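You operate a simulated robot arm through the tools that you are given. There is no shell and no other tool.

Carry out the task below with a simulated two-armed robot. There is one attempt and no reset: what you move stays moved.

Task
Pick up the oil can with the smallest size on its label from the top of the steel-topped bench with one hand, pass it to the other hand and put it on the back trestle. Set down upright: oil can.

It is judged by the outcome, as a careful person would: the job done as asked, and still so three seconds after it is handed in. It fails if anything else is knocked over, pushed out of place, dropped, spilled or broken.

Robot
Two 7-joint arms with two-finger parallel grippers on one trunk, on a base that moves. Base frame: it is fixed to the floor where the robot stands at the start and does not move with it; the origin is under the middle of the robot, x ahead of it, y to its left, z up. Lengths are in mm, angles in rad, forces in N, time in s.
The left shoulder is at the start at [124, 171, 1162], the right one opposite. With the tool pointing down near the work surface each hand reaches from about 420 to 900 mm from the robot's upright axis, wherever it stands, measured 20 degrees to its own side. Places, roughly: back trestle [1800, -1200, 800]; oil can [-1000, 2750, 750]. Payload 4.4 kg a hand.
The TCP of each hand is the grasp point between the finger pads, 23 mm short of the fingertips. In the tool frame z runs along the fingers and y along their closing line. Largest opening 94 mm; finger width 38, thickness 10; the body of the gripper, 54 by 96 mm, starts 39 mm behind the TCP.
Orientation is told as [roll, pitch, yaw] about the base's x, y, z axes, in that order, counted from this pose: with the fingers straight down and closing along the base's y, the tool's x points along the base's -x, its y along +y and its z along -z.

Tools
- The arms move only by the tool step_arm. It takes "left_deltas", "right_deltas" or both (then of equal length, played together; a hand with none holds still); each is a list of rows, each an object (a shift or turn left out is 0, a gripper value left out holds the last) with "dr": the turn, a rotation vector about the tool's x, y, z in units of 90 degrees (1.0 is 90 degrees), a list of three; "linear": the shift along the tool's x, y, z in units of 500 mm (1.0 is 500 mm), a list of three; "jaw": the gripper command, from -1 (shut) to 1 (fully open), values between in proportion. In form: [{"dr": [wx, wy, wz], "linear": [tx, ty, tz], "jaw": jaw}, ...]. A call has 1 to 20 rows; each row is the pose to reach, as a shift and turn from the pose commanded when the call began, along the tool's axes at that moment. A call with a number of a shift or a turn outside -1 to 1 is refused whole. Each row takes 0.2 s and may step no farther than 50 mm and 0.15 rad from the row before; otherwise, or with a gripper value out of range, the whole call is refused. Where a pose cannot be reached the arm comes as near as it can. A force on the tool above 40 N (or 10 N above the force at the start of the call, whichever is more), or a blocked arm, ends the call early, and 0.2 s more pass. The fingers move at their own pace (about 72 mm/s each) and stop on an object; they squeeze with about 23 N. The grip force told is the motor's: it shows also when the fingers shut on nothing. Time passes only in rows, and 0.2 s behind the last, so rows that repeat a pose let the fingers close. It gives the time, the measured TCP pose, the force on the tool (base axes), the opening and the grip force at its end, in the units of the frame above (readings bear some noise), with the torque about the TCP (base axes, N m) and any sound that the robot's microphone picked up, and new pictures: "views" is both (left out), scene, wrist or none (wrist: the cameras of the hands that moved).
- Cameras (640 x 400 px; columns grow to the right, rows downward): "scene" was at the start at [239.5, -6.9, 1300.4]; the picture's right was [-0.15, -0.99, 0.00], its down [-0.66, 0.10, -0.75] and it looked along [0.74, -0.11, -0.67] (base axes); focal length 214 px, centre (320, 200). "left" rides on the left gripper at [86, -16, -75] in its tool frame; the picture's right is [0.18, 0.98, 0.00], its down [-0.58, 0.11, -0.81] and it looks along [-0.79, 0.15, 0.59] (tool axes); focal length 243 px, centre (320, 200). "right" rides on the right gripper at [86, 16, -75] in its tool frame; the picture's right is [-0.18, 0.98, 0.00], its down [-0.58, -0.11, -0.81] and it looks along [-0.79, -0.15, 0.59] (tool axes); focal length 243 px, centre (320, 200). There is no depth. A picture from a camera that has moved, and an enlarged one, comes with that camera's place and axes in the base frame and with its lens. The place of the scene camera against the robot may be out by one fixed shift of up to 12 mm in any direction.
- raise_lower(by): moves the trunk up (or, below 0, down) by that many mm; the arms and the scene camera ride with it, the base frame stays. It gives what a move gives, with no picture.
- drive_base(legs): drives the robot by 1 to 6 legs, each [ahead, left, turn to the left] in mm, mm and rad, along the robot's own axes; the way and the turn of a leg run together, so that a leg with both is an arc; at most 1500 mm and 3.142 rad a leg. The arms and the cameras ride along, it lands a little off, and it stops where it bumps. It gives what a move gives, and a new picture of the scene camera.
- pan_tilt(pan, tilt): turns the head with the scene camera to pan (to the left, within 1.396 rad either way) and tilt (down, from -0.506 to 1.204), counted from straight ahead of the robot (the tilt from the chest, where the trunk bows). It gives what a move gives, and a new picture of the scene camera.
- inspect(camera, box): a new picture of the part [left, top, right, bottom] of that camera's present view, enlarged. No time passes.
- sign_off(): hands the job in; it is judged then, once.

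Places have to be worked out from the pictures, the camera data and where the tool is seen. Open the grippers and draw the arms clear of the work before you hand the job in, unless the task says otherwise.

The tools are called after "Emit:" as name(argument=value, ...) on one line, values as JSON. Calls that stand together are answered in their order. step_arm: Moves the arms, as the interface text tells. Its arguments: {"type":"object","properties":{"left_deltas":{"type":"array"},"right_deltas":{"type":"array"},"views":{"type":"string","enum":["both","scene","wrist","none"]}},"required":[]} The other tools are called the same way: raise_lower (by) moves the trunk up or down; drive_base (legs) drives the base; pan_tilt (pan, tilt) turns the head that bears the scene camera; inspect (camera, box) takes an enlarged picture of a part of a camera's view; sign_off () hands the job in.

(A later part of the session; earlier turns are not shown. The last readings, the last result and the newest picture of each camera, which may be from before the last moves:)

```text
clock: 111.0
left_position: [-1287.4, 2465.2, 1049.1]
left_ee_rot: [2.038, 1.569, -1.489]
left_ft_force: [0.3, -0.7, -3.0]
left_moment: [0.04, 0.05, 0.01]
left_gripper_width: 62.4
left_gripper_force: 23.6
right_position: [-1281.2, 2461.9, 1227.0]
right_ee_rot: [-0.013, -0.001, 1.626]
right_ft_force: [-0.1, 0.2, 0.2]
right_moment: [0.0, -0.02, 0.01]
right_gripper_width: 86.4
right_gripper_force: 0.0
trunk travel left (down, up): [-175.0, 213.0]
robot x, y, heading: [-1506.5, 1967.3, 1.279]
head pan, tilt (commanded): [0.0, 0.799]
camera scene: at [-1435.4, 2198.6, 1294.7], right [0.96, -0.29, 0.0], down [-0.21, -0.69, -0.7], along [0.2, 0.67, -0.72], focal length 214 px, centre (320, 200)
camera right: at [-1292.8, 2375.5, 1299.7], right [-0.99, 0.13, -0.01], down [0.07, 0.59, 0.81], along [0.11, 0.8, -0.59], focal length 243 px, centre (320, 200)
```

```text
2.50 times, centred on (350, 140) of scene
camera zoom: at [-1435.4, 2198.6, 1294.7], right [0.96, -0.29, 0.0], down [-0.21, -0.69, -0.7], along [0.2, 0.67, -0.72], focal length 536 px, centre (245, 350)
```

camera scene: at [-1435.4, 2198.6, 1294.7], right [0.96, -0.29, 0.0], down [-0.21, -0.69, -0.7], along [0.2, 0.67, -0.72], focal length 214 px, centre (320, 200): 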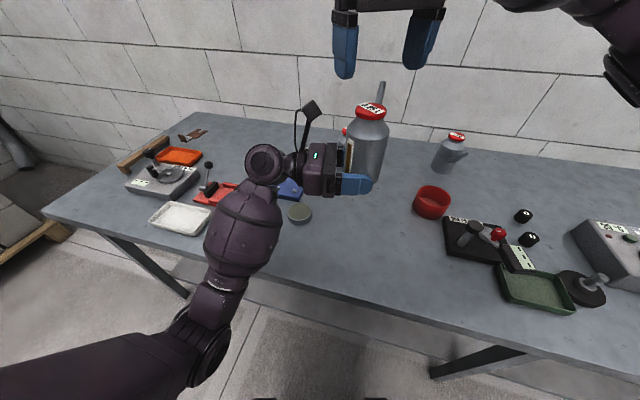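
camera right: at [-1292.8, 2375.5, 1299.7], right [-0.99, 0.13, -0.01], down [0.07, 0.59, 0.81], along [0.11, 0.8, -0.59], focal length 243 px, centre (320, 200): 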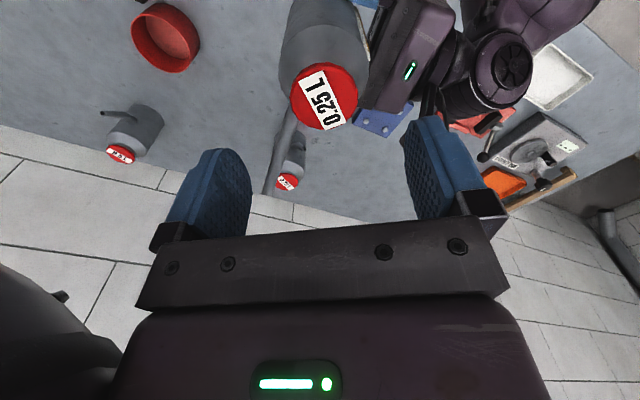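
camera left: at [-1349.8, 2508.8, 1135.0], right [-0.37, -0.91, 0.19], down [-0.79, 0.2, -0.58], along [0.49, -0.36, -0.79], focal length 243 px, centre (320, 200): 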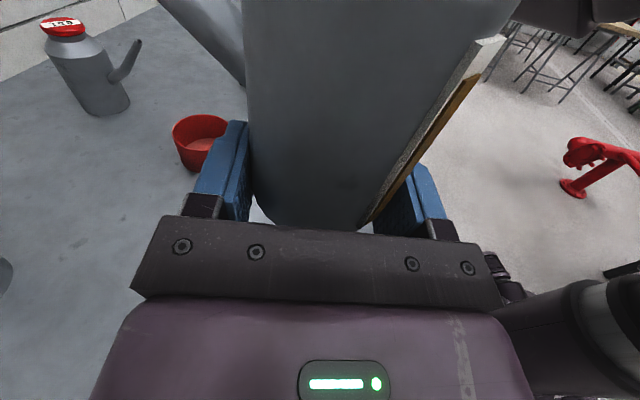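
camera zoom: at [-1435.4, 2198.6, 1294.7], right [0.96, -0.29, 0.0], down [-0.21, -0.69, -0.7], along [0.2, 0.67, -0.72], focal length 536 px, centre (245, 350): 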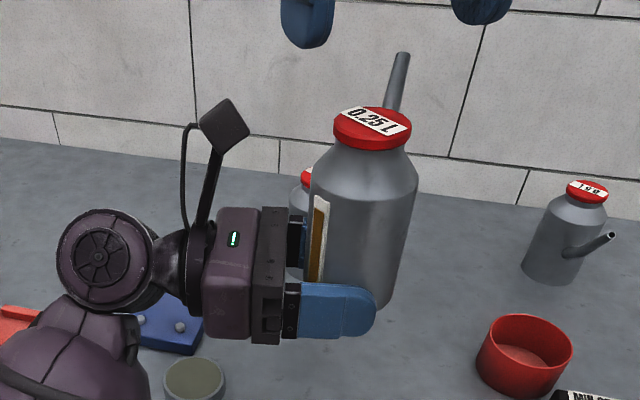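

The lid centre is within 3 mm of the right TCP, and the gauge lines up with the left-hand pad direction. I descend to z ≈ 1124 so the right fingers flank the upper body.

Emit:
step_arm(right_deltas=[{"linear": [0, 0.0056, 0.04]}, {"linear": [0, 0.0056, 0.08]}, {"linear": [0, 0.0056, 0.12]}, {"linear": [0, 0.0056, 0.155]}, {"linear": [0, 0.0056, 0.185]}, {"linear": [0, 0.0056, 0.206]}, {"linear": [0, 0.0056, 0.206]}], views="both")

Emit:
inspect(camera="scene", box=[260, 60, 440, 220])

Emit:
inspect(camera="right", box=[160, 0, 480, 220])

```text
clock: 112.6
left_position: [-1287.8, 2466.5, 1048.1]
left_ee_rot: [2.128, 1.567, -1.398]
left_ft_force: [-0.1, 0.2, -2.8]
left_moment: [0.03, 0.03, -0.02]
left_gripper_width: 62.6
left_gripper_force: 22.8
right_position: [-1283.6, 2461.9, 1124.1]
right_ee_rot: [-0.012, 0.002, 1.628]
right_ft_force: [-0.6, -0.3, -0.5]
right_moment: [-0.01, -0.01, -0.04]
right_gripper_width: 85.7
right_gripper_force: 0.0
trunk travel left (down, up): [-175.0, 213.0]
robot x, y, heading: [-1505.6, 1969.6, 1.277]
head pan, tilt (commanded): [0.0, 0.799]
camera scene: at [-1435.8, 2198.9, 1294.6], right [0.96, -0.29, 0.0], down [-0.21, -0.69, -0.7], along [0.2, 0.67, -0.72], focal length 214 px, centre (320, 200)
camera right: at [-1296.4, 2373.8, 1197.4], right [-0.99, 0.13, -0.01], down [0.07, 0.59, 0.81], along [0.11, 0.8, -0.59], focal length 243 px, centre (320, 200)
```

scene: 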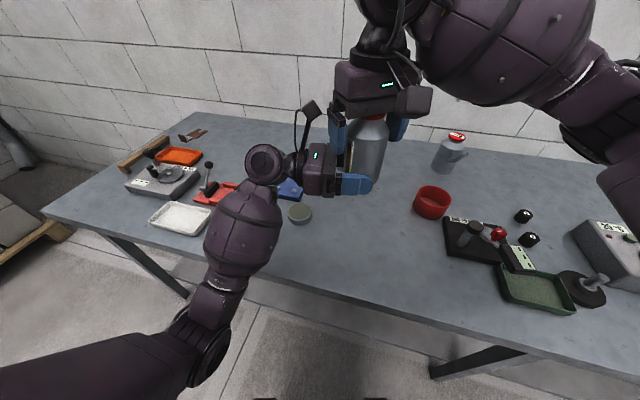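
right: 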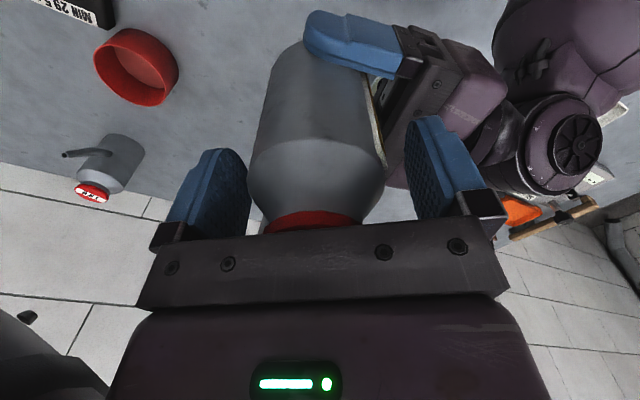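

```text
2.50 times, centred on (350, 140) of scene
camera zoom: at [-1435.8, 2198.9, 1294.6], right [0.96, -0.29, 0.0], down [-0.21, -0.69, -0.7], along [0.2, 0.67, -0.72], focal length 536 px, centre (245, 350)
```

zoom: 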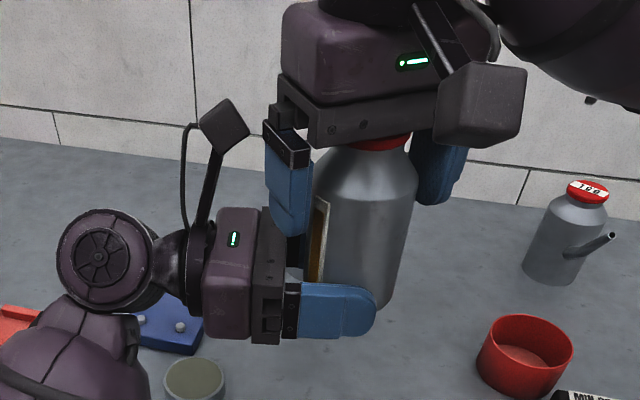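

```text
1.82 times, centred on (320, 110) of right
camera zoom: at [-1296.4, 2373.8, 1197.4], right [-0.99, 0.13, -0.01], down [0.07, 0.59, 0.81], along [0.11, 0.8, -0.59], focal length 441 px, centre (320, 364)
```

zoom: 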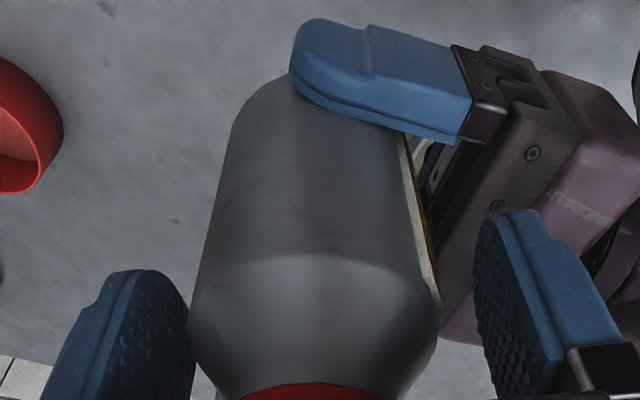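

The right fingers flank the upper body, centred within about 2 mm, with the left hand still holding the base. I close the right jaws.

Emit:
step_arm(right_deltas=[{"linear": [0, -0.002, 0], "jaw": 0.6}, {"linear": [0, -0.002, 0], "jaw": 0.4}, {"linear": [0, -0.002, 0], "jaw": -1}, {"linear": [0, -0.002, 0], "jaw": -1}, {"linear": [0, -0.002, 0], "jaw": -1}, {"linear": [0, -0.002, 0], "jaw": -1}], views="both")

Emit:
inspect(camera="right", box=[160, 0, 480, 220])

Emit:
inspect(camera="scene", box=[260, 60, 440, 220])

```text
clock: 114.0
left_position: [-1287.1, 2466.3, 1048.0]
left_ee_rot: [2.136, 1.568, -1.389]
left_ft_force: [-15.9, -2.0, -4.2]
left_moment: [0.04, -0.64, -0.28]
left_gripper_width: 62.6
left_gripper_force: 22.8
right_position: [-1282.3, 2461.4, 1125.3]
right_ee_rot: [-0.012, 0.001, 1.628]
right_ft_force: [15.7, 2.0, 1.5]
right_moment: [0.05, -0.53, 0.21]
right_gripper_width: 63.8
right_gripper_force: 23.1
trunk travel left (down, up): [-175.0, 213.0]
robot x, y, heading: [-1507.5, 1972.6, 1.272]
head pan, tilt (commanded): [0.0, 0.799]
camera scene: at [-1435.7, 2199.0, 1294.5], right [0.96, -0.29, 0.0], down [-0.21, -0.69, -0.7], along [0.2, 0.67, -0.72], focal length 214 px, centre (320, 200)
camera right: at [-1294.6, 2373.9, 1197.6], right [-0.99, 0.13, -0.01], down [0.07, 0.59, 0.81], along [0.11, 0.8, -0.59], focal length 243 px, centre (320, 200)
```

scene: 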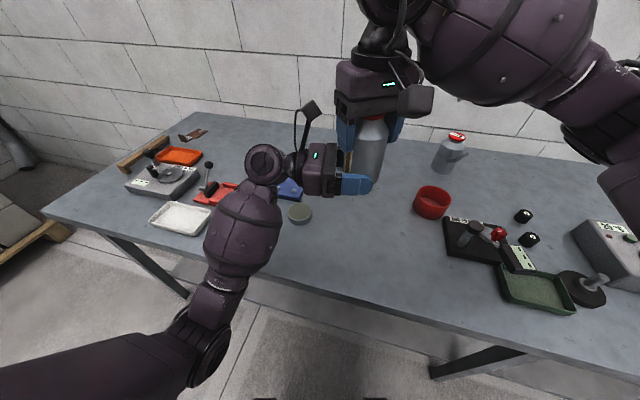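
right: 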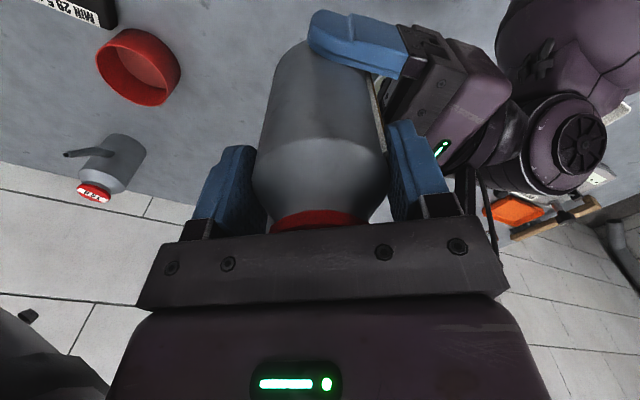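

```text
1.82 times, centred on (320, 110) of right
camera zoom: at [-1294.6, 2373.9, 1197.6], right [-0.99, 0.13, -0.01], down [0.07, 0.59, 0.81], along [0.11, 0.8, -0.59], focal length 441 px, centre (320, 364)
```

zoom: 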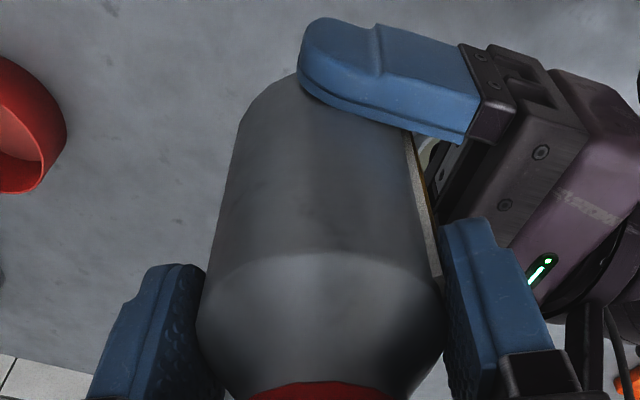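

```text
2.50 times, centred on (350, 140) of scene
camera zoom: at [-1435.7, 2199.0, 1294.5], right [0.96, -0.29, 0.0], down [-0.21, -0.69, -0.7], along [0.2, 0.67, -0.72], focal length 536 px, centre (245, 350)
```

zoom: 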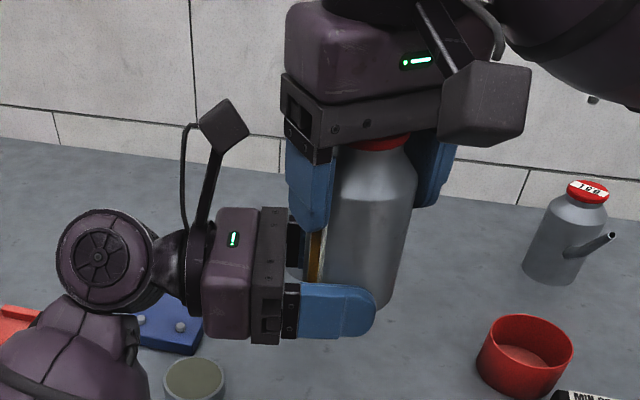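

Both hands now hold the can (right jaw 63.8 mm, 23 N), with about 16 N of side load between the hands. I relieve it by shifting the right hand about 2 mm before opening the left.

Emit:
step_arm(right_deltas=[{"linear": [0, -0.002, 0], "jaw": -1}, {"linear": [0, -0.004, 0], "jaw": -1}, {"linear": [0, -0.004, 0], "jaw": -1}], views="none")

```text
clock: 114.8
left_position: [-1287.0, 2466.1, 1048.7]
left_ee_rot: [1.926, 1.569, -1.6]
left_ft_force: [-1.3, 1.1, -1.0]
left_moment: [0.25, 0.17, 0.15]
left_gripper_width: 62.6
left_gripper_force: 22.9
right_position: [-1281.9, 2460.5, 1124.4]
right_ee_rot: [-0.011, 0.001, 1.627]
right_ft_force: [2.1, -1.1, -0.6]
right_moment: [-0.33, -0.34, -0.13]
right_gripper_width: 63.6
right_gripper_force: 22.9
trunk travel left (down, up): [-175.0, 213.0]
robot x, y, heading: [-1507.2, 1966.8, 1.278]
head pan, tilt (commanded): [0.0, 0.799]
```

The load is balanced. I open the left jaws while the right hand holds the can.

Emit:
step_arm(left_deltas=[{"jaw": 0.5}, {"jaw": 1}, {"jaw": 1}, {"jaw": 1}], views="both")

Emit:
inspect(camera="scene", box=[260, 60, 440, 220])

```text
clock: 115.8
left_position: [-1287.1, 2466.4, 1047.8]
left_ee_rot: [2.111, 1.567, -1.419]
left_ft_force: [-0.3, -0.1, 0.3]
left_moment: [0.01, 0.01, -0.01]
left_gripper_width: 94.0
left_gripper_force: 0.1
right_position: [-1282.6, 2461.2, 1125.9]
right_ee_rot: [-0.011, 0.0, 1.626]
right_ft_force: [-0.2, -0.2, 0.0]
right_moment: [-0.02, 0.03, -0.02]
right_gripper_width: 63.6
right_gripper_force: 22.5
trunk travel left (down, up): [-175.0, 213.0]
robot x, y, heading: [-1509.5, 1972.9, 1.278]
head pan, tilt (commanded): [0.0, 0.799]
camera scene: at [-1435.7, 2199.0, 1294.5], right [0.96, -0.29, 0.0], down [-0.21, -0.69, -0.7], along [0.2, 0.67, -0.72], focal length 214 px, centre (320, 200)
camera left: at [-1349.7, 2508.9, 1135.0], right [-0.37, -0.91, 0.19], down [-0.79, 0.2, -0.58], along [0.49, -0.36, -0.79], focal length 243 px, centre (320, 200)
```

scene: 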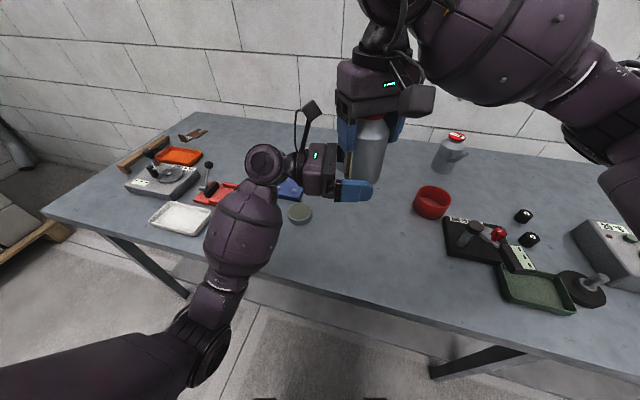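
left: 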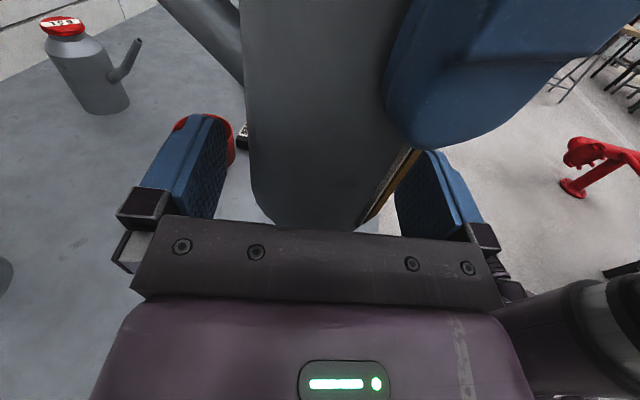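

```text
2.50 times, centred on (350, 140) of scene
camera zoom: at [-1435.7, 2199.0, 1294.5], right [0.96, -0.29, 0.0], down [-0.21, -0.69, -0.7], along [0.2, 0.67, -0.72], focal length 536 px, centre (245, 350)
```

zoom: 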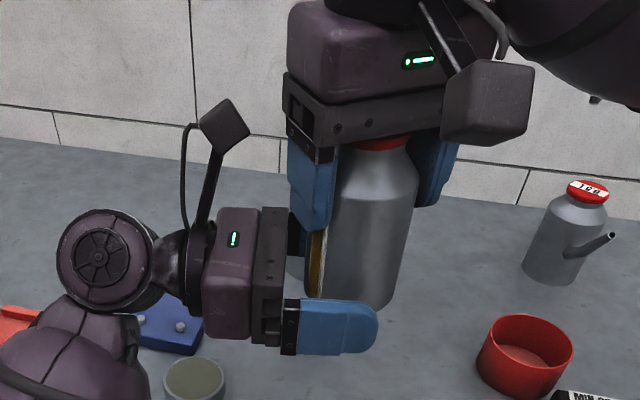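

The right hand holds the can alone. I withdraw the left hand straight to the left, away from the can.

Emit:
step_arm(left_deltas=[{"linear": [0, 0, -0.04], "jaw": 1}, {"linear": [0, 0, -0.08]}, {"linear": [0, 0, -0.13]}, {"linear": [0, 0, -0.19]}, {"linear": [0, 0, -0.26]}, {"linear": [0, 0, -0.34]}, {"linear": [0, 0, -0.42]}], views="both")

Emit:
inspect(camera="scene", box=[260, 60, 440, 220])

```text
clock: 117.4
left_position: [-1483.2, 2544.1, 1048.8]
left_ee_rot: [2.358, 1.567, -1.172]
left_ft_force: [-0.1, 0.1, 0.3]
left_moment: [0.01, 0.01, -0.02]
left_gripper_width: 94.1
left_gripper_force: 0.0
right_position: [-1281.3, 2462.2, 1125.5]
right_ee_rot: [-0.013, 0.001, 1.626]
right_ft_force: [0.5, 0.7, 0.4]
right_moment: [-0.01, -0.02, 0.02]
right_gripper_width: 63.6
right_gripper_force: 23.2
trunk travel left (down, up): [-175.0, 213.0]
robot x, y, heading: [-1507.7, 1971.1, 1.281]
head pan, tilt (commanded): [0.0, 0.799]
camera scene: at [-1436.3, 2198.9, 1294.6], right [0.96, -0.29, 0.0], down [-0.21, -0.69, -0.7], along [0.2, 0.67, -0.72], focal length 214 px, centre (320, 200)
camera left: at [-1546.1, 2587.1, 1135.1], right [-0.37, -0.91, 0.19], down [-0.79, 0.2, -0.58], along [0.49, -0.36, -0.79], focal length 243 px, centre (320, 200)
```

scene: 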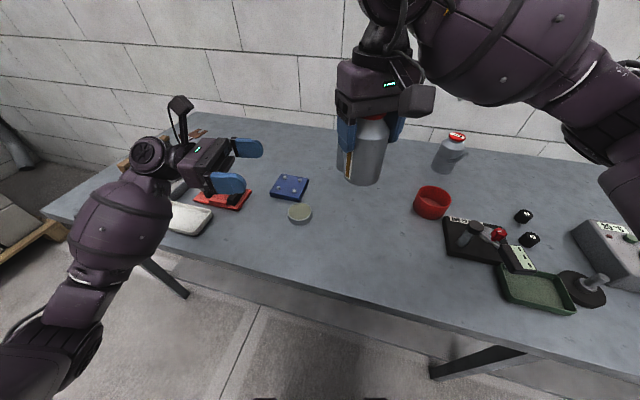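
left: 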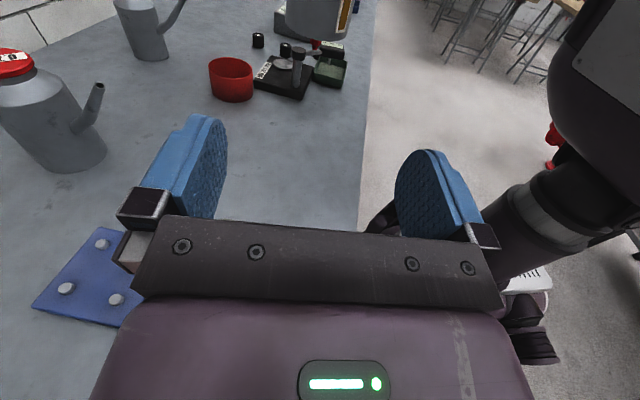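

```text
2.50 times, centred on (350, 140) of scene
camera zoom: at [-1436.3, 2198.9, 1294.6], right [0.96, -0.29, 0.0], down [-0.21, -0.69, -0.7], along [0.2, 0.67, -0.72], focal length 536 px, centre (245, 350)
```

zoom: 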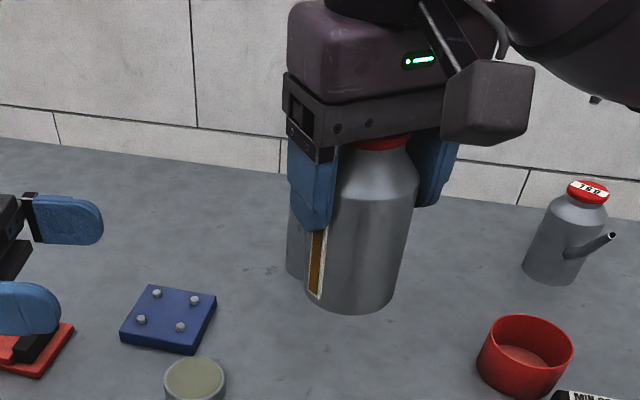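

Hand-over done: the right hand alone carries the can upright. I back away from the bench and turn to face along the aisle toward the trestles, then look.

Emit:
drive_base(legs=[[-260, 0, 0], [0, 0, -0.9], [0, 0, -0.93]])

Emit:
pan_tilt(pan=0.0, tilt=0.35)

```text
clock: 124.0
left_position: [-1031.1, 1551.8, 1048.4]
left_ee_rot: [1.978, 1.57, 2.9]
left_ft_force: [-0.3, 0.6, 0.8]
left_moment: [0.0, 0.0, -0.03]
left_gripper_width: 94.0
left_gripper_force: 0.1
right_position: [-1164.1, 1378.3, 1125.0]
right_ee_rot: [-0.013, 0.002, -0.207]
right_ft_force: [-0.6, -0.6, 0.2]
right_moment: [-0.02, -0.02, -0.02]
right_gripper_width: 63.6
right_gripper_force: 23.4
trunk travel left (down, up): [-175.0, 213.0]
robot x, y, heading: [-1582.0, 1723.9, -0.558]
head pan, tilt (commanded): [0.0, 0.799]
camera scene: at [-1377.3, 1606.7, 1294.5], right [-0.53, -0.85, 0.0], down [-0.61, 0.38, -0.7], along [0.59, -0.37, -0.72], focal length 214 px, centre (320, 200)
```

scene: 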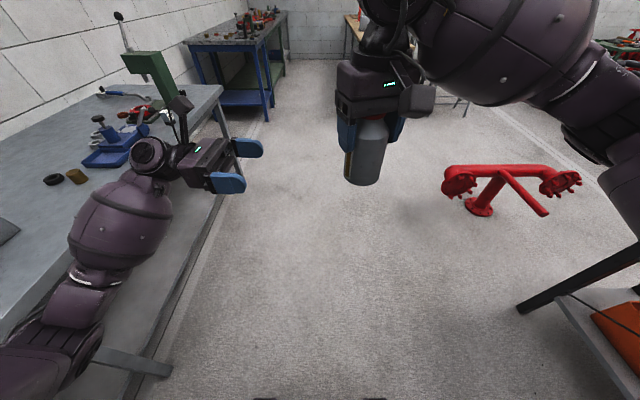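

```text
clock: 124.9
left_position: [-1030.8, 1552.4, 1048.4]
left_ee_rot: [2.082, 1.569, 3.001]
left_ft_force: [0.7, 0.1, 0.0]
left_moment: [-0.03, 0.0, -0.02]
left_gripper_width: 94.0
left_gripper_force: 0.2
right_position: [-1163.0, 1377.6, 1124.8]
right_ee_rot: [-0.013, 0.001, -0.205]
right_ft_force: [0.4, 0.2, 0.1]
right_moment: [0.0, 0.01, -0.01]
right_gripper_width: 63.4
right_gripper_force: 22.6
trunk travel left (down, up): [-175.0, 213.0]
robot x, y, heading: [-1581.4, 1728.4, -0.555]
head pan, tilt (commanded): [0.0, 0.351]
camera scene: at [-1366.6, 1600.4, 1334.1], right [-0.53, -0.85, 0.0], down [-0.29, 0.18, -0.94], along [0.8, -0.5, -0.34], focal length 214 px, centre (320, 200)
```

scene: 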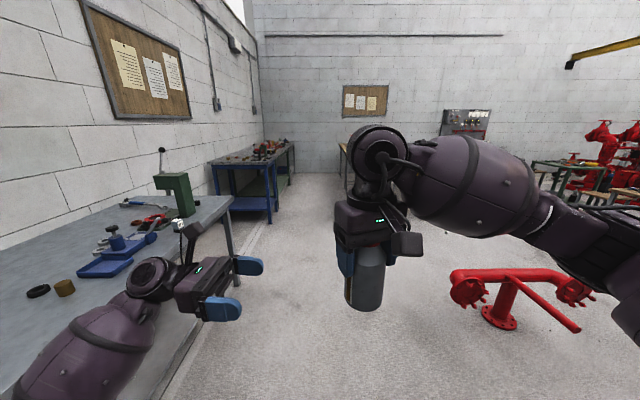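

The aisle ahead is clear: steel bench on the left, red manifold well to the right. I drive forward along the aisle about 2.1 m, then look right at the trestles.

Emit:
drive_base(legs=[[1400, 0, 0], [700, 0, 0]])

Emit:
pan_tilt(pan=0.25, tilt=0.35)

Emit:
pan_tilt(pan=-0.6, tilt=0.45)

```text
clock: 135.5
left_position: [776.8, 388.3, 1048.0]
left_ee_rot: [2.033, 1.569, 2.932]
left_ft_force: [-0.2, -0.4, -0.2]
left_moment: [0.0, 0.01, -0.01]
left_gripper_width: 94.1
left_gripper_force: 0.0
right_position: [639.8, 218.3, 1124.4]
right_ee_rot: [-0.013, 0.002, -0.228]
right_ft_force: [-0.3, -0.1, -1.1]
right_moment: [0.03, 0.04, 0.04]
right_gripper_width: 63.6
right_gripper_force: 23.3
trunk travel left (down, up): [-175.0, 213.0]
robot x, y, heading: [229.2, 569.3, -0.577]
head pan, tilt (commanded): [0.0, 0.351]
camera scene: at [442.2, 444.0, 1334.1], right [-0.55, -0.84, 0.0], down [-0.29, 0.19, -0.94], along [0.79, -0.51, -0.34], focal length 214 px, centre (320, 200)
```

scene: 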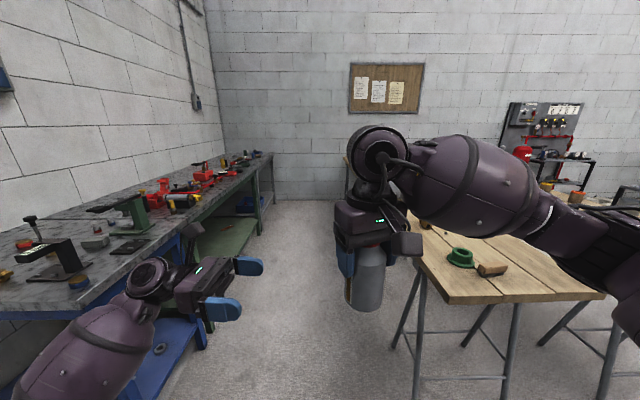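

```text
clock: 136.3
left_position: [775.7, 387.7, 1048.5]
left_ee_rot: [2.063, 1.569, 2.961]
left_ft_force: [0.5, -0.4, 0.1]
left_moment: [0.01, 0.02, 0.02]
left_gripper_width: 94.0
left_gripper_force: 0.2
right_position: [639.8, 219.0, 1123.6]
right_ee_rot: [-0.014, 0.002, -0.229]
right_ft_force: [0.3, -1.4, 0.4]
right_moment: [0.02, 0.0, -0.01]
right_gripper_width: 63.4
right_gripper_force: 22.9
trunk travel left (down, up): [-175.0, 213.0]
robot x, y, heading: [233.7, 570.0, -0.583]
head pan, tilt (commanded): [0.25, 0.351]
camera scene: at [452.0, 464.9, 1334.2], right [-0.32, -0.95, 0.0], down [-0.33, 0.11, -0.94], along [0.89, -0.3, -0.34], focal length 214 px, centre (320, 200)
```

scene: 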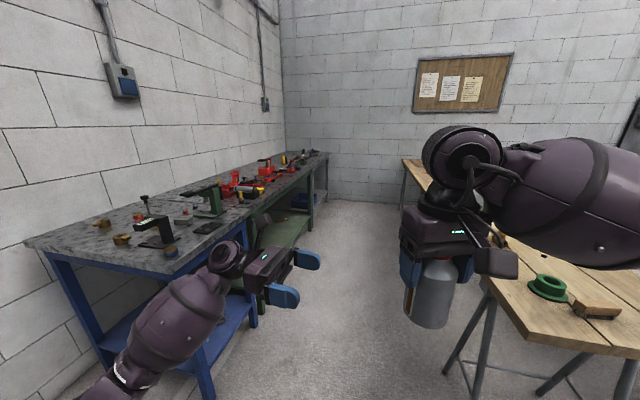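

```text
clock: 137.5
left_position: [775.7, 387.5, 1049.1]
left_ee_rot: [2.079, 1.569, 2.977]
left_ft_force: [0.8, 0.0, 0.0]
left_moment: [0.0, 0.01, 0.03]
left_gripper_width: 94.2
left_gripper_force: 0.2
right_position: [640.1, 218.8, 1124.5]
right_ee_rot: [-0.012, 0.0, -0.229]
right_ft_force: [0.9, 0.0, 1.1]
right_moment: [0.02, 0.0, -0.02]
right_gripper_width: 63.3
right_gripper_force: 23.3
trunk travel left (down, up): [-175.0, 213.0]
robot x, y, heading: [230.5, 573.1, -0.577]
head pan, tilt (commanded): [-0.6, 0.45]
camera scene: at [399.2, 410.1, 1325.0], right [-0.92, -0.38, 0.0], down [-0.17, 0.4, -0.9], along [0.35, -0.83, -0.44], focal length 214 px, centre (320, 200)
```

scene: 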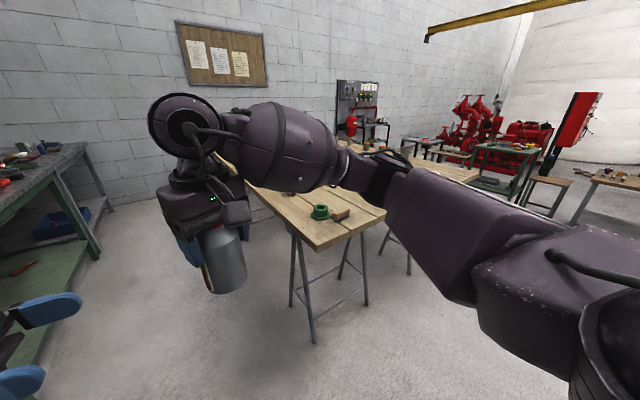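

The aisle runs between the wall benches and the front trestle (the near one with the green flange and brush). I shift 150 mm left for clearance, straighten, and drive 1.3 m along the aisle to see the back trestle.

Emit:
drive_base(legs=[[0, 150, 0.025], [1300, 0, 0]])

Emit:
pan_tilt(pan=-0.5, tilt=0.45)

Emit:
pan_tilt(pan=-1.2, tilt=0.5)

```text
clock: 145.6
left_position: [1970.8, -134.9, 1054.4]
left_ee_rot: [-0.54, 1.56, 0.404]
left_ft_force: [0.0, 1.0, 0.4]
left_moment: [-0.01, 0.0, 0.02]
left_gripper_width: 94.0
left_gripper_force: 0.1
right_position: [1842.7, -312.5, 1127.3]
right_ee_rot: [-0.006, -0.008, -0.186]
right_ft_force: [0.1, 0.5, -2.1]
right_moment: [0.01, 0.02, 0.01]
right_gripper_width: 63.4
right_gripper_force: 23.5
trunk travel left (down, up): [-175.0, 213.0]
robot x, y, heading: [1429.0, 28.3, -0.534]
head pan, tilt (commanded): [-0.6, 0.45]
camera scene: at [1589.9, -131.6, 1326.4], right [-0.91, -0.42, -0.01], down [-0.17, 0.4, -0.9], along [0.39, -0.81, -0.43], focal length 214 px, centre (320, 200)
```

scene: 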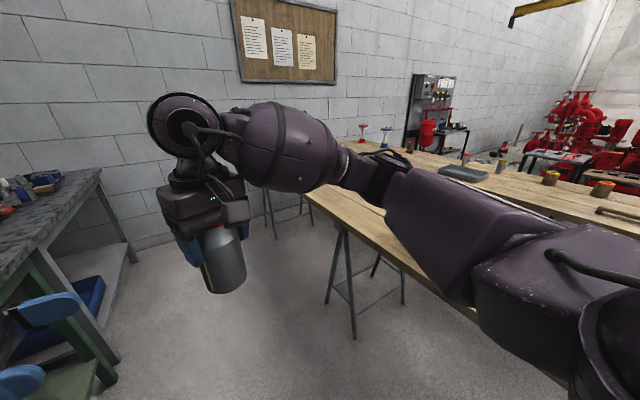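

```text
clock: 146.3
left_position: [1970.3, -136.0, 1053.5]
left_ee_rot: [-0.454, 1.559, 0.49]
left_ft_force: [-0.1, 0.1, -0.4]
left_moment: [0.02, -0.02, 0.0]
left_gripper_width: 94.2
left_gripper_force: 0.0
right_position: [1842.6, -312.9, 1128.2]
right_ee_rot: [-0.008, -0.009, -0.184]
right_ft_force: [-0.2, -0.4, -3.9]
right_moment: [0.03, 0.06, 0.04]
right_gripper_width: 63.5
right_gripper_force: 23.1
trunk travel left (down, up): [-175.0, 213.0]
robot x, y, heading: [1427.8, 28.4, -0.531]
head pan, tilt (commanded): [-0.499, 0.45]
camera scene: at [1598.5, -127.7, 1326.4], right [-0.86, -0.51, -0.01], down [-0.21, 0.38, -0.9], along [0.47, -0.77, -0.43], focal length 214 px, centre (320, 200)
```

scene: 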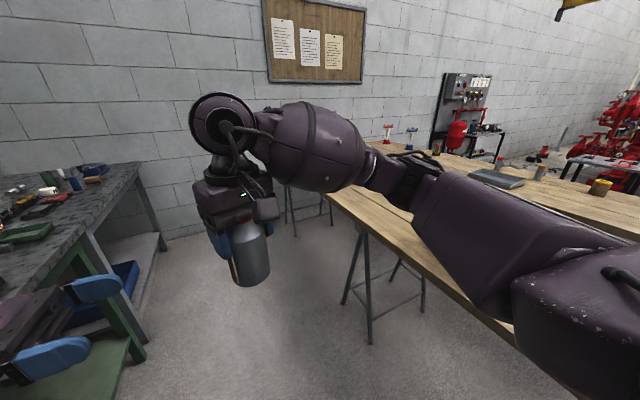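

```text
clock: 147.3
left_position: [1970.3, -136.8, 1053.9]
left_ee_rot: [-0.472, 1.559, 0.469]
left_ft_force: [-0.2, -0.1, -0.3]
left_moment: [0.02, -0.03, -0.02]
left_gripper_width: 93.9
left_gripper_force: 0.0
right_position: [1840.7, -313.7, 1128.3]
right_ee_rot: [-0.006, -0.008, -0.184]
right_ft_force: [-0.3, 0.6, -3.3]
right_moment: [-0.01, 0.01, -0.01]
right_gripper_width: 63.8
right_gripper_force: 22.8
trunk travel left (down, up): [-175.0, 213.0]
robot x, y, heading: [1428.4, 28.6, -0.539]
head pan, tilt (commanded): [-1.201, 0.499]
camera scene: at [1536.7, -138.6, 1321.2], right [-0.99, 0.16, -0.01], down [0.09, 0.48, -0.87], along [-0.14, -0.86, -0.48], focal length 214 px, centre (320, 200)
```

scene: 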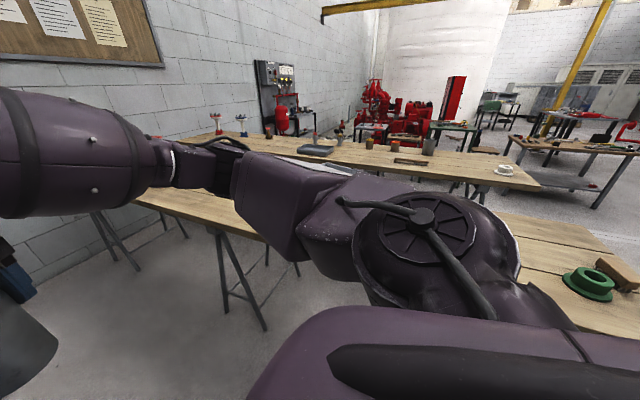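

The readings show the robot tilted very slightly (hands ~4 mm higher, camera rolled 0.01), as if a wheel rests on something. I look around, down left and down right, before going on.

Emit:
pan_tilt(pan=0.6, tilt=0.8)

Emit:
pan_tilt(pan=-0.1, tilt=1.0)

Emit:
pan_tilt(pan=-1.35, tilt=0.8)

```text
clock: 149.1
left_position: [1970.8, -136.8, 1054.0]
left_ee_rot: [-0.467, 1.561, 0.476]
left_ft_force: [0.7, -0.3, 0.8]
left_moment: [0.03, 0.01, -0.01]
left_gripper_width: 94.1
left_gripper_force: 0.0
right_position: [1841.8, -313.7, 1127.8]
right_ee_rot: [-0.008, -0.007, -0.185]
right_ft_force: [-0.6, 0.8, -3.0]
right_moment: [-0.03, 0.01, -0.06]
right_gripper_width: 63.2
right_gripper_force: 23.3
trunk travel left (down, up): [-175.0, 213.0]
robot x, y, heading: [1427.8, 27.7, -0.531]
head pan, tilt (commanded): [0.6, 0.799]
camera scene: at [1632.5, -43.6, 1296.6], right [0.07, -1.0, 0.0], down [-0.71, -0.04, -0.7], along [0.7, 0.05, -0.71], focal length 214 px, centre (320, 200)
```

scene: 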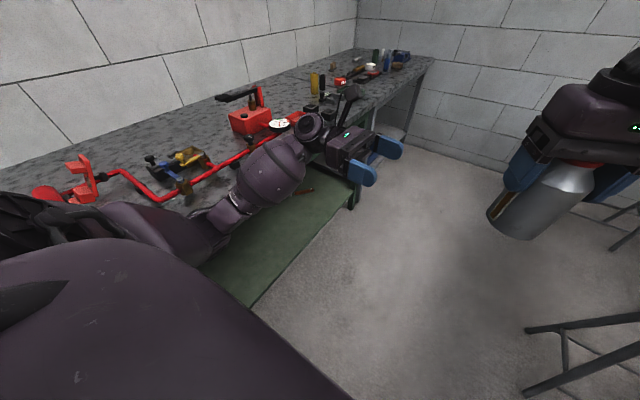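

```text
clock: 150.2
left_position: [1970.6, -137.2, 1053.7]
left_ee_rot: [-0.452, 1.561, 0.494]
left_ft_force: [0.3, 0.3, 0.0]
left_moment: [0.0, 0.01, 0.01]
left_gripper_width: 94.0
left_gripper_force: 0.2
right_position: [1840.9, -312.9, 1128.0]
right_ee_rot: [-0.007, -0.008, -0.184]
right_ft_force: [0.4, 0.0, -3.1]
right_moment: [0.01, 0.02, 0.0]
right_gripper_width: 63.2
right_gripper_force: 22.7
trunk travel left (down, up): [-175.0, 213.0]
robot x, y, heading: [1430.0, 28.4, -0.535]
head pan, tilt (commanded): [-0.099, 1.0]
camera scene: at [1608.6, -90.2, 1281.0], right [-0.59, -0.81, -0.01], down [-0.67, 0.5, -0.54], along [0.44, -0.32, -0.84], focal length 214 px, centre (320, 200)
```

scene: 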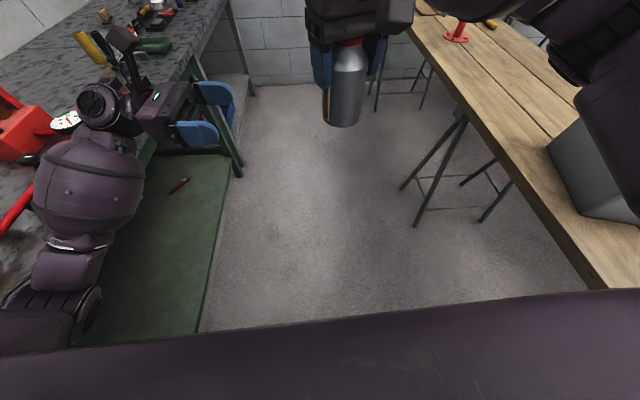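

```text
clock: 151.6
left_position: [1971.4, -136.9, 1054.2]
left_ee_rot: [-0.429, 1.56, 0.513]
left_ft_force: [-0.4, -0.2, 0.2]
left_moment: [0.0, 0.04, -0.03]
left_gripper_width: 94.0
left_gripper_force: 0.1
right_position: [1842.4, -313.1, 1127.5]
right_ee_rot: [-0.006, -0.009, -0.185]
right_ft_force: [-0.3, -0.1, -3.8]
right_moment: [-0.02, 0.0, -0.02]
right_gripper_width: 63.5
right_gripper_force: 23.0
trunk travel left (down, up): [-175.0, 213.0]
robot x, y, heading: [1430.1, 27.4, -0.529]
head pan, tilt (commanded): [-1.349, 0.799]
camera scene: at [1527.7, -126.1, 1295.1], right [-0.95, 0.31, -0.01], down [0.23, 0.69, -0.69], along [-0.21, -0.66, -0.72], focal length 214 px, centre (320, 200)
```

scene: 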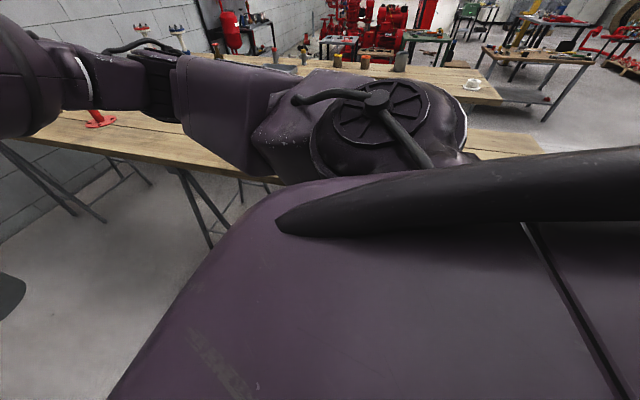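

The left forearm hangs over the wall bench's items, and the slight tilt suggests it may be resting on something there. Lifting the trunk straight up frees it without dragging anything sideways, so I raise it 100 mm and look.

Emit:
raise_lower(by=100)

Emit:
pan_tilt(pan=0.9, tilt=0.8)

```text
clock: 153.0
left_position: [1982.1, -133.3, 1146.9]
left_ee_rot: [1.851, 1.568, 2.793]
left_ft_force: [-0.1, -0.4, -0.6]
left_moment: [-0.07, -0.02, -0.02]
left_gripper_width: 94.0
left_gripper_force: 0.1
right_position: [1852.7, -308.4, 1223.2]
right_ee_rot: [-0.012, 0.003, -0.184]
right_ft_force: [-0.4, 0.1, -2.6]
right_moment: [0.05, 0.0, 0.0]
right_gripper_width: 63.3
right_gripper_force: 23.3
trunk travel left (down, up): [-275.0, 113.0]
robot x, y, heading: [1430.3, 28.4, -0.532]
head pan, tilt (commanded): [-1.349, 0.799]
```

```text
clock: 155.1
left_position: [1979.9, -131.6, 1148.0]
left_ee_rot: [2.043, 1.572, 2.987]
left_ft_force: [0.7, 0.4, -0.1]
left_moment: [0.02, -0.04, 0.0]
left_gripper_width: 93.9
left_gripper_force: 0.1
right_position: [1852.5, -307.9, 1224.2]
right_ee_rot: [-0.011, 0.002, -0.185]
right_ft_force: [0.8, -0.1, -3.5]
right_moment: [0.0, 0.0, 0.0]
right_gripper_width: 63.2
right_gripper_force: 23.1
trunk travel left (down, up): [-275.0, 113.0]
robot x, y, heading: [1426.0, 27.9, -0.531]
head pan, tilt (commanded): [0.901, 0.799]
camera scene: at [1573.5, 24.5, 1402.6], right [0.36, -0.93, 0.0], down [-0.67, -0.26, -0.7], along [0.65, 0.25, -0.72], focal length 214 px, centre (320, 200)
```

scene: 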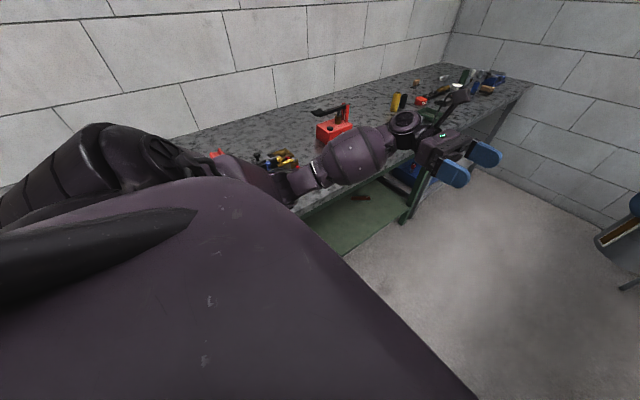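

Raising the trunk removed the tilt, so the left arm had been resting on something at the bench. Now that it's free, I move the robot 170 mm to the right, away from the bench, and look back at the bench items.

Emit:
drive_base(legs=[[0, -170, 0]])

Emit:
pan_tilt(pan=1.2, tilt=0.7)

Emit:
pan_tilt(pan=0.7, tilt=0.7)

```text
clock: 157.2
left_position: [1895.6, -274.4, 1148.1]
left_ee_rot: [1.845, 1.569, 2.792]
left_ft_force: [-0.5, -0.5, 0.7]
left_moment: [0.0, 0.01, 0.0]
left_gripper_width: 94.2
left_gripper_force: 0.1
right_position: [1768.6, -450.7, 1224.9]
right_ee_rot: [-0.012, 0.002, -0.177]
right_ft_force: [-0.2, -0.3, -3.4]
right_moment: [0.0, 0.03, -0.02]
right_gripper_width: 63.3
right_gripper_force: 22.9
trunk travel left (down, up): [-275.0, 113.0]
robot x, y, heading: [1342.5, -115.5, -0.532]
head pan, tilt (commanded): [0.901, 0.799]
camera scene: at [1488.3, -119.9, 1402.6], right [0.36, -0.93, 0.0], down [-0.67, -0.26, -0.7], along [0.65, 0.25, -0.72], focal length 214 px, centre (320, 200)
```

scene: 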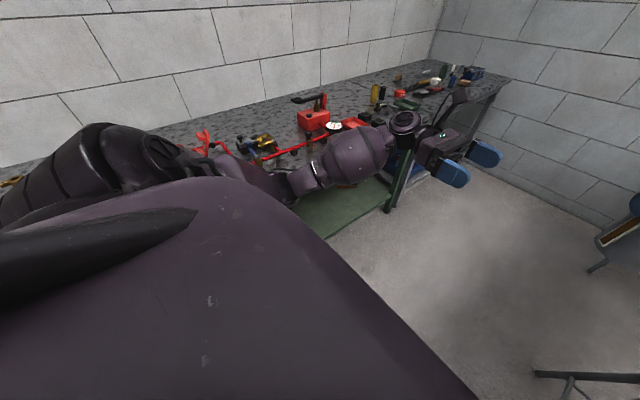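

```text
clock: 158.0
left_position: [1897.7, -274.5, 1149.5]
left_ee_rot: [1.969, 1.569, 2.918]
left_ft_force: [-1.3, 0.5, 0.3]
left_moment: [-0.01, 0.0, 0.03]
left_gripper_width: 94.1
left_gripper_force: 0.0
right_position: [1767.2, -450.1, 1223.7]
right_ee_rot: [-0.01, 0.002, -0.18]
right_ft_force: [0.0, 0.0, -3.1]
right_moment: [-0.02, 0.01, 0.01]
right_gripper_width: 63.4
right_gripper_force: 23.5
trunk travel left (down, up): [-275.0, 113.0]
robot x, y, heading: [1340.3, -117.2, -0.531]
head pan, tilt (commanded): [1.201, 0.7]
camera scene: at [1479.9, -96.0, 1410.9], right [0.62, -0.78, 0.0], down [-0.5, -0.4, -0.76], along [0.6, 0.48, -0.64], focal length 214 px, centre (320, 200)
```

scene: 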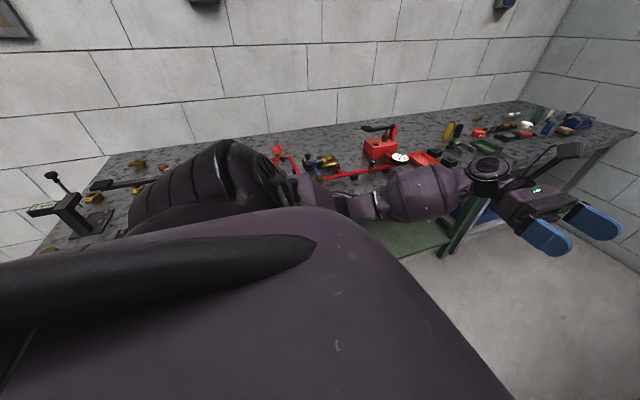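

```text
clock: 158.9
left_position: [1895.8, -274.0, 1148.5]
left_ee_rot: [2.048, 1.57, 2.999]
left_ft_force: [-0.3, 0.4, 0.3]
left_moment: [-0.01, -0.04, 0.0]
left_gripper_width: 94.0
left_gripper_force: 0.1
right_position: [1770.0, -450.8, 1224.0]
right_ee_rot: [-0.012, 0.002, -0.179]
right_ft_force: [0.1, -0.6, -2.5]
right_moment: [0.06, -0.01, -0.01]
right_gripper_width: 63.4
right_gripper_force: 22.9
trunk travel left (down, up): [-275.0, 113.0]
robot x, y, heading: [1342.8, -116.4, -0.534]
head pan, tilt (commanded): [0.7, 0.7]
camera scene: at [1497.0, -134.3, 1410.9], right [0.17, -0.99, 0.0], down [-0.63, -0.11, -0.76], along [0.75, 0.13, -0.64], focal length 214 px, centre (320, 200)
```

scene: 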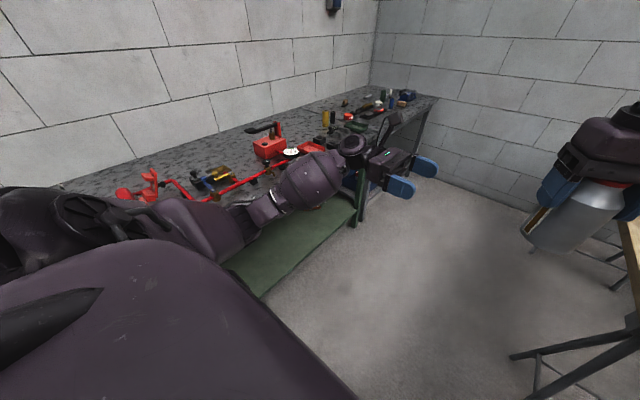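

Bench items seem to be standing. I zoom in to check the ones nearest my left arm.

Emit:
inspect(camera="scene", box=[90, 90, 450, 230])

```text
1.78 times, centred on (270, 160) of scene
camera zoom: at [1497.0, -134.3, 1410.9], right [0.17, -0.99, 0.0], down [-0.63, -0.11, -0.76], along [0.75, 0.13, -0.64], focal length 381 px, centre (409, 271)
```

zoom: 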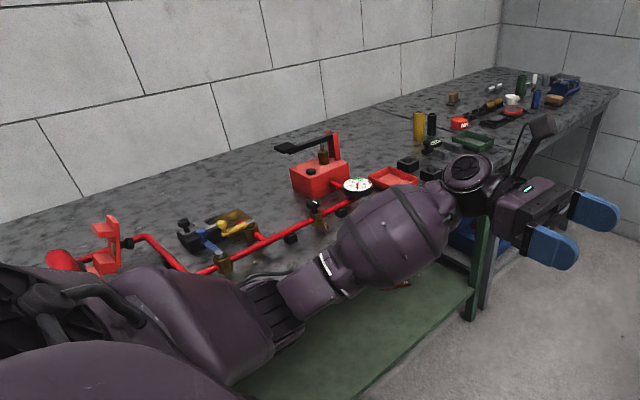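

Nothing on that bench looks knocked over. Now I look right at the trestles from the raised viewpoint to identify the back trestle and free space on it.

Emit:
pan_tilt(pan=-0.35, tilt=0.6)

Emit:
pan_tilt(pan=-1.39, tilt=0.5)

```text
clock: 160.2
left_position: [1895.2, -274.2, 1147.7]
left_ee_rot: [2.05, 1.569, 2.996]
left_ft_force: [0.2, -0.3, -0.3]
left_moment: [0.03, 0.02, 0.01]
left_gripper_width: 94.2
left_gripper_force: 0.0
right_position: [1768.5, -450.7, 1224.5]
right_ee_rot: [-0.011, 0.002, -0.18]
right_ft_force: [0.6, -0.5, -2.9]
right_moment: [-0.01, 0.0, 0.03]
right_gripper_width: 63.4
right_gripper_force: 22.7
trunk travel left (down, up): [-275.0, 113.0]
robot x, y, heading: [1339.6, -117.0, -0.535]
head pan, tilt (commanded): [-0.351, 0.6]
camera scene: at [1469.8, -216.8, 1419.5], right [-0.77, -0.64, 0.0], down [-0.36, 0.44, -0.82], along [0.53, -0.64, -0.57], focal length 214 px, centre (320, 200)
```

scene: 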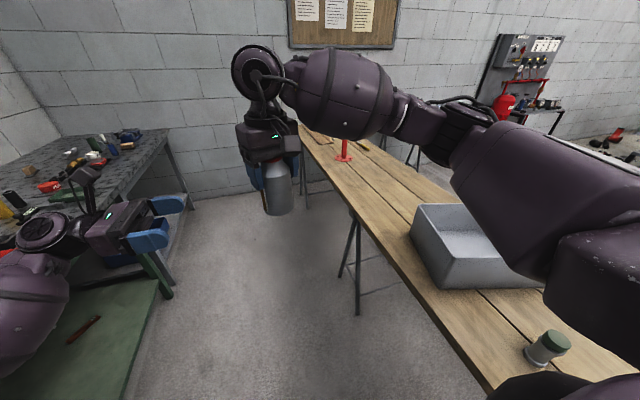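

```text
clock: 161.5
left_position: [1896.1, -273.2, 1148.3]
left_ee_rot: [2.015, 1.569, 2.964]
left_ft_force: [0.8, 0.1, 0.0]
left_moment: [0.01, 0.01, -0.03]
left_gripper_width: 94.1
left_gripper_force: 0.1
right_position: [1768.0, -451.0, 1225.0]
right_ee_rot: [-0.013, 0.002, -0.18]
right_ft_force: [-0.2, -0.5, -3.8]
right_moment: [0.03, 0.02, 0.04]
right_gripper_width: 63.2
right_gripper_force: 23.3
trunk travel left (down, up): [-275.0, 113.0]
robot x, y, heading: [1345.8, -115.9, -0.527]
head pan, tilt (commanded): [-1.389, 0.499]
camera scene: at [1382.5, -234.4, 1428.6], right [-0.94, 0.34, 0.0], down [0.16, 0.45, -0.88], along [-0.3, -0.83, -0.48], focal length 214 px, centre (320, 200)
```

scene: 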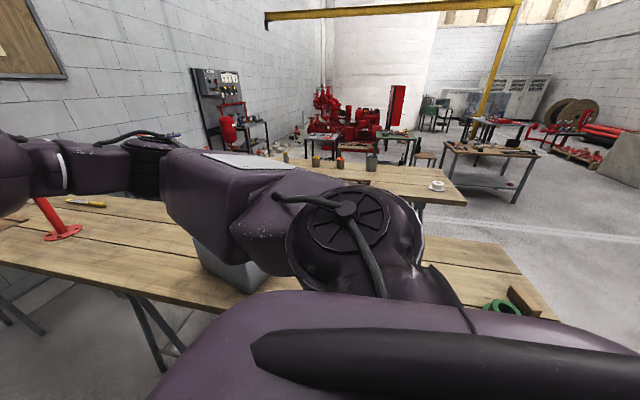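

The long wooden table just right of the aisle is centred at about (1750, -1160), matching the given place of the back trestle. Its top between the grey bin (u≈1.6–1.85 m) and the red valve looks free, around (1820, -1140). I raise the trunk 60 mm more for clearance and drive 1 m farther along the aisle.

Emit:
raise_lower(by=60)

Emit:
drive_base(legs=[[1025, 0, -0.02]])

Emit:
pan_tilt(pan=-1.0, tilt=0.75)

```text
clock: 162.5
left_position: [1897.2, -273.3, 1207.2]
left_ee_rot: [1.898, 1.568, 2.846]
left_ft_force: [0.8, -0.6, 0.3]
left_moment: [-0.02, 0.0, 0.03]
left_gripper_width: 93.8
left_gripper_force: 0.1
right_position: [1769.5, -450.7, 1282.6]
right_ee_rot: [-0.011, 0.004, -0.177]
right_ft_force: [-0.4, -0.4, -3.9]
right_moment: [0.02, 0.06, 0.01]
right_gripper_width: 63.1
right_gripper_force: 22.7
trunk travel left (down, up): [-335.0, 53.0]
robot x, y, heading: [1344.9, -113.4, -0.533]
head pan, tilt (commanded): [-1.389, 0.499]
```

```text
clock: 167.9
left_position: [2786.4, -817.6, 1208.9]
left_ee_rot: [1.991, 1.567, 2.92]
left_ft_force: [0.4, 0.3, 0.6]
left_moment: [0.0, -0.01, 0.0]
left_gripper_width: 93.9
left_gripper_force: 0.1
right_position: [2655.5, -992.6, 1284.7]
right_ee_rot: [-0.013, 0.001, -0.198]
right_ft_force: [0.0, -0.7, -3.2]
right_moment: [0.02, 0.02, 0.03]
right_gripper_width: 63.4
right_gripper_force: 23.2
trunk travel left (down, up): [-335.0, 53.0]
robot x, y, heading: [2235.3, -648.0, -0.549]
head pan, tilt (commanded): [-1.389, 0.499]
camera scene: at [2257.9, -759.2, 1491.1], right [-0.93, 0.36, 0.0], down [0.17, 0.45, -0.88], along [-0.32, -0.82, -0.48], focal length 214 px, centre (320, 200)
```

scene: 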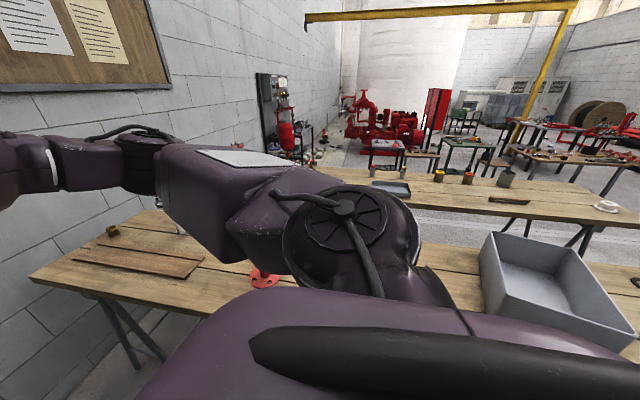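

```text
clock: 168.7
left_position: [2787.0, -819.2, 1208.2]
left_ee_rot: [2.076, 1.569, 3.006]
left_ft_force: [-0.6, 0.7, 0.3]
left_moment: [0.0, -0.03, -0.01]
left_gripper_width: 94.1
left_gripper_force: 0.1
right_position: [2655.1, -990.6, 1284.9]
right_ee_rot: [-0.013, 0.002, -0.198]
right_ft_force: [-0.2, -0.4, -2.7]
right_moment: [0.02, 0.05, -0.02]
right_gripper_width: 63.4
right_gripper_force: 23.1
trunk travel left (down, up): [-335.0, 53.0]
robot x, y, heading: [2238.8, -650.9, -0.55]
head pan, tilt (commanded): [-1.0, 0.75]
camera scene: at [2292.0, -757.0, 1469.2], right [-1.0, -0.02, 0.0], down [-0.01, 0.68, -0.73], along [0.02, -0.73, -0.68], focal length 214 px, centre (320, 200)
```

scene: 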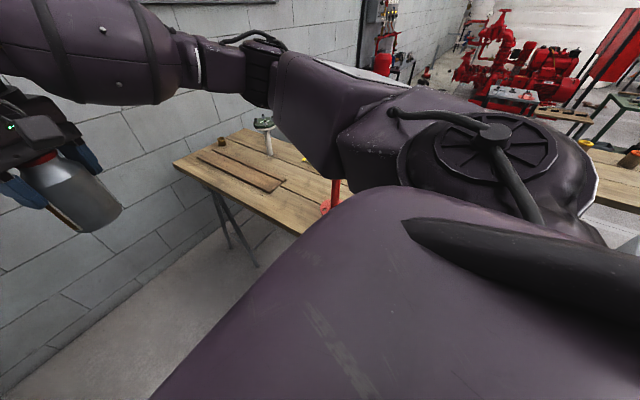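

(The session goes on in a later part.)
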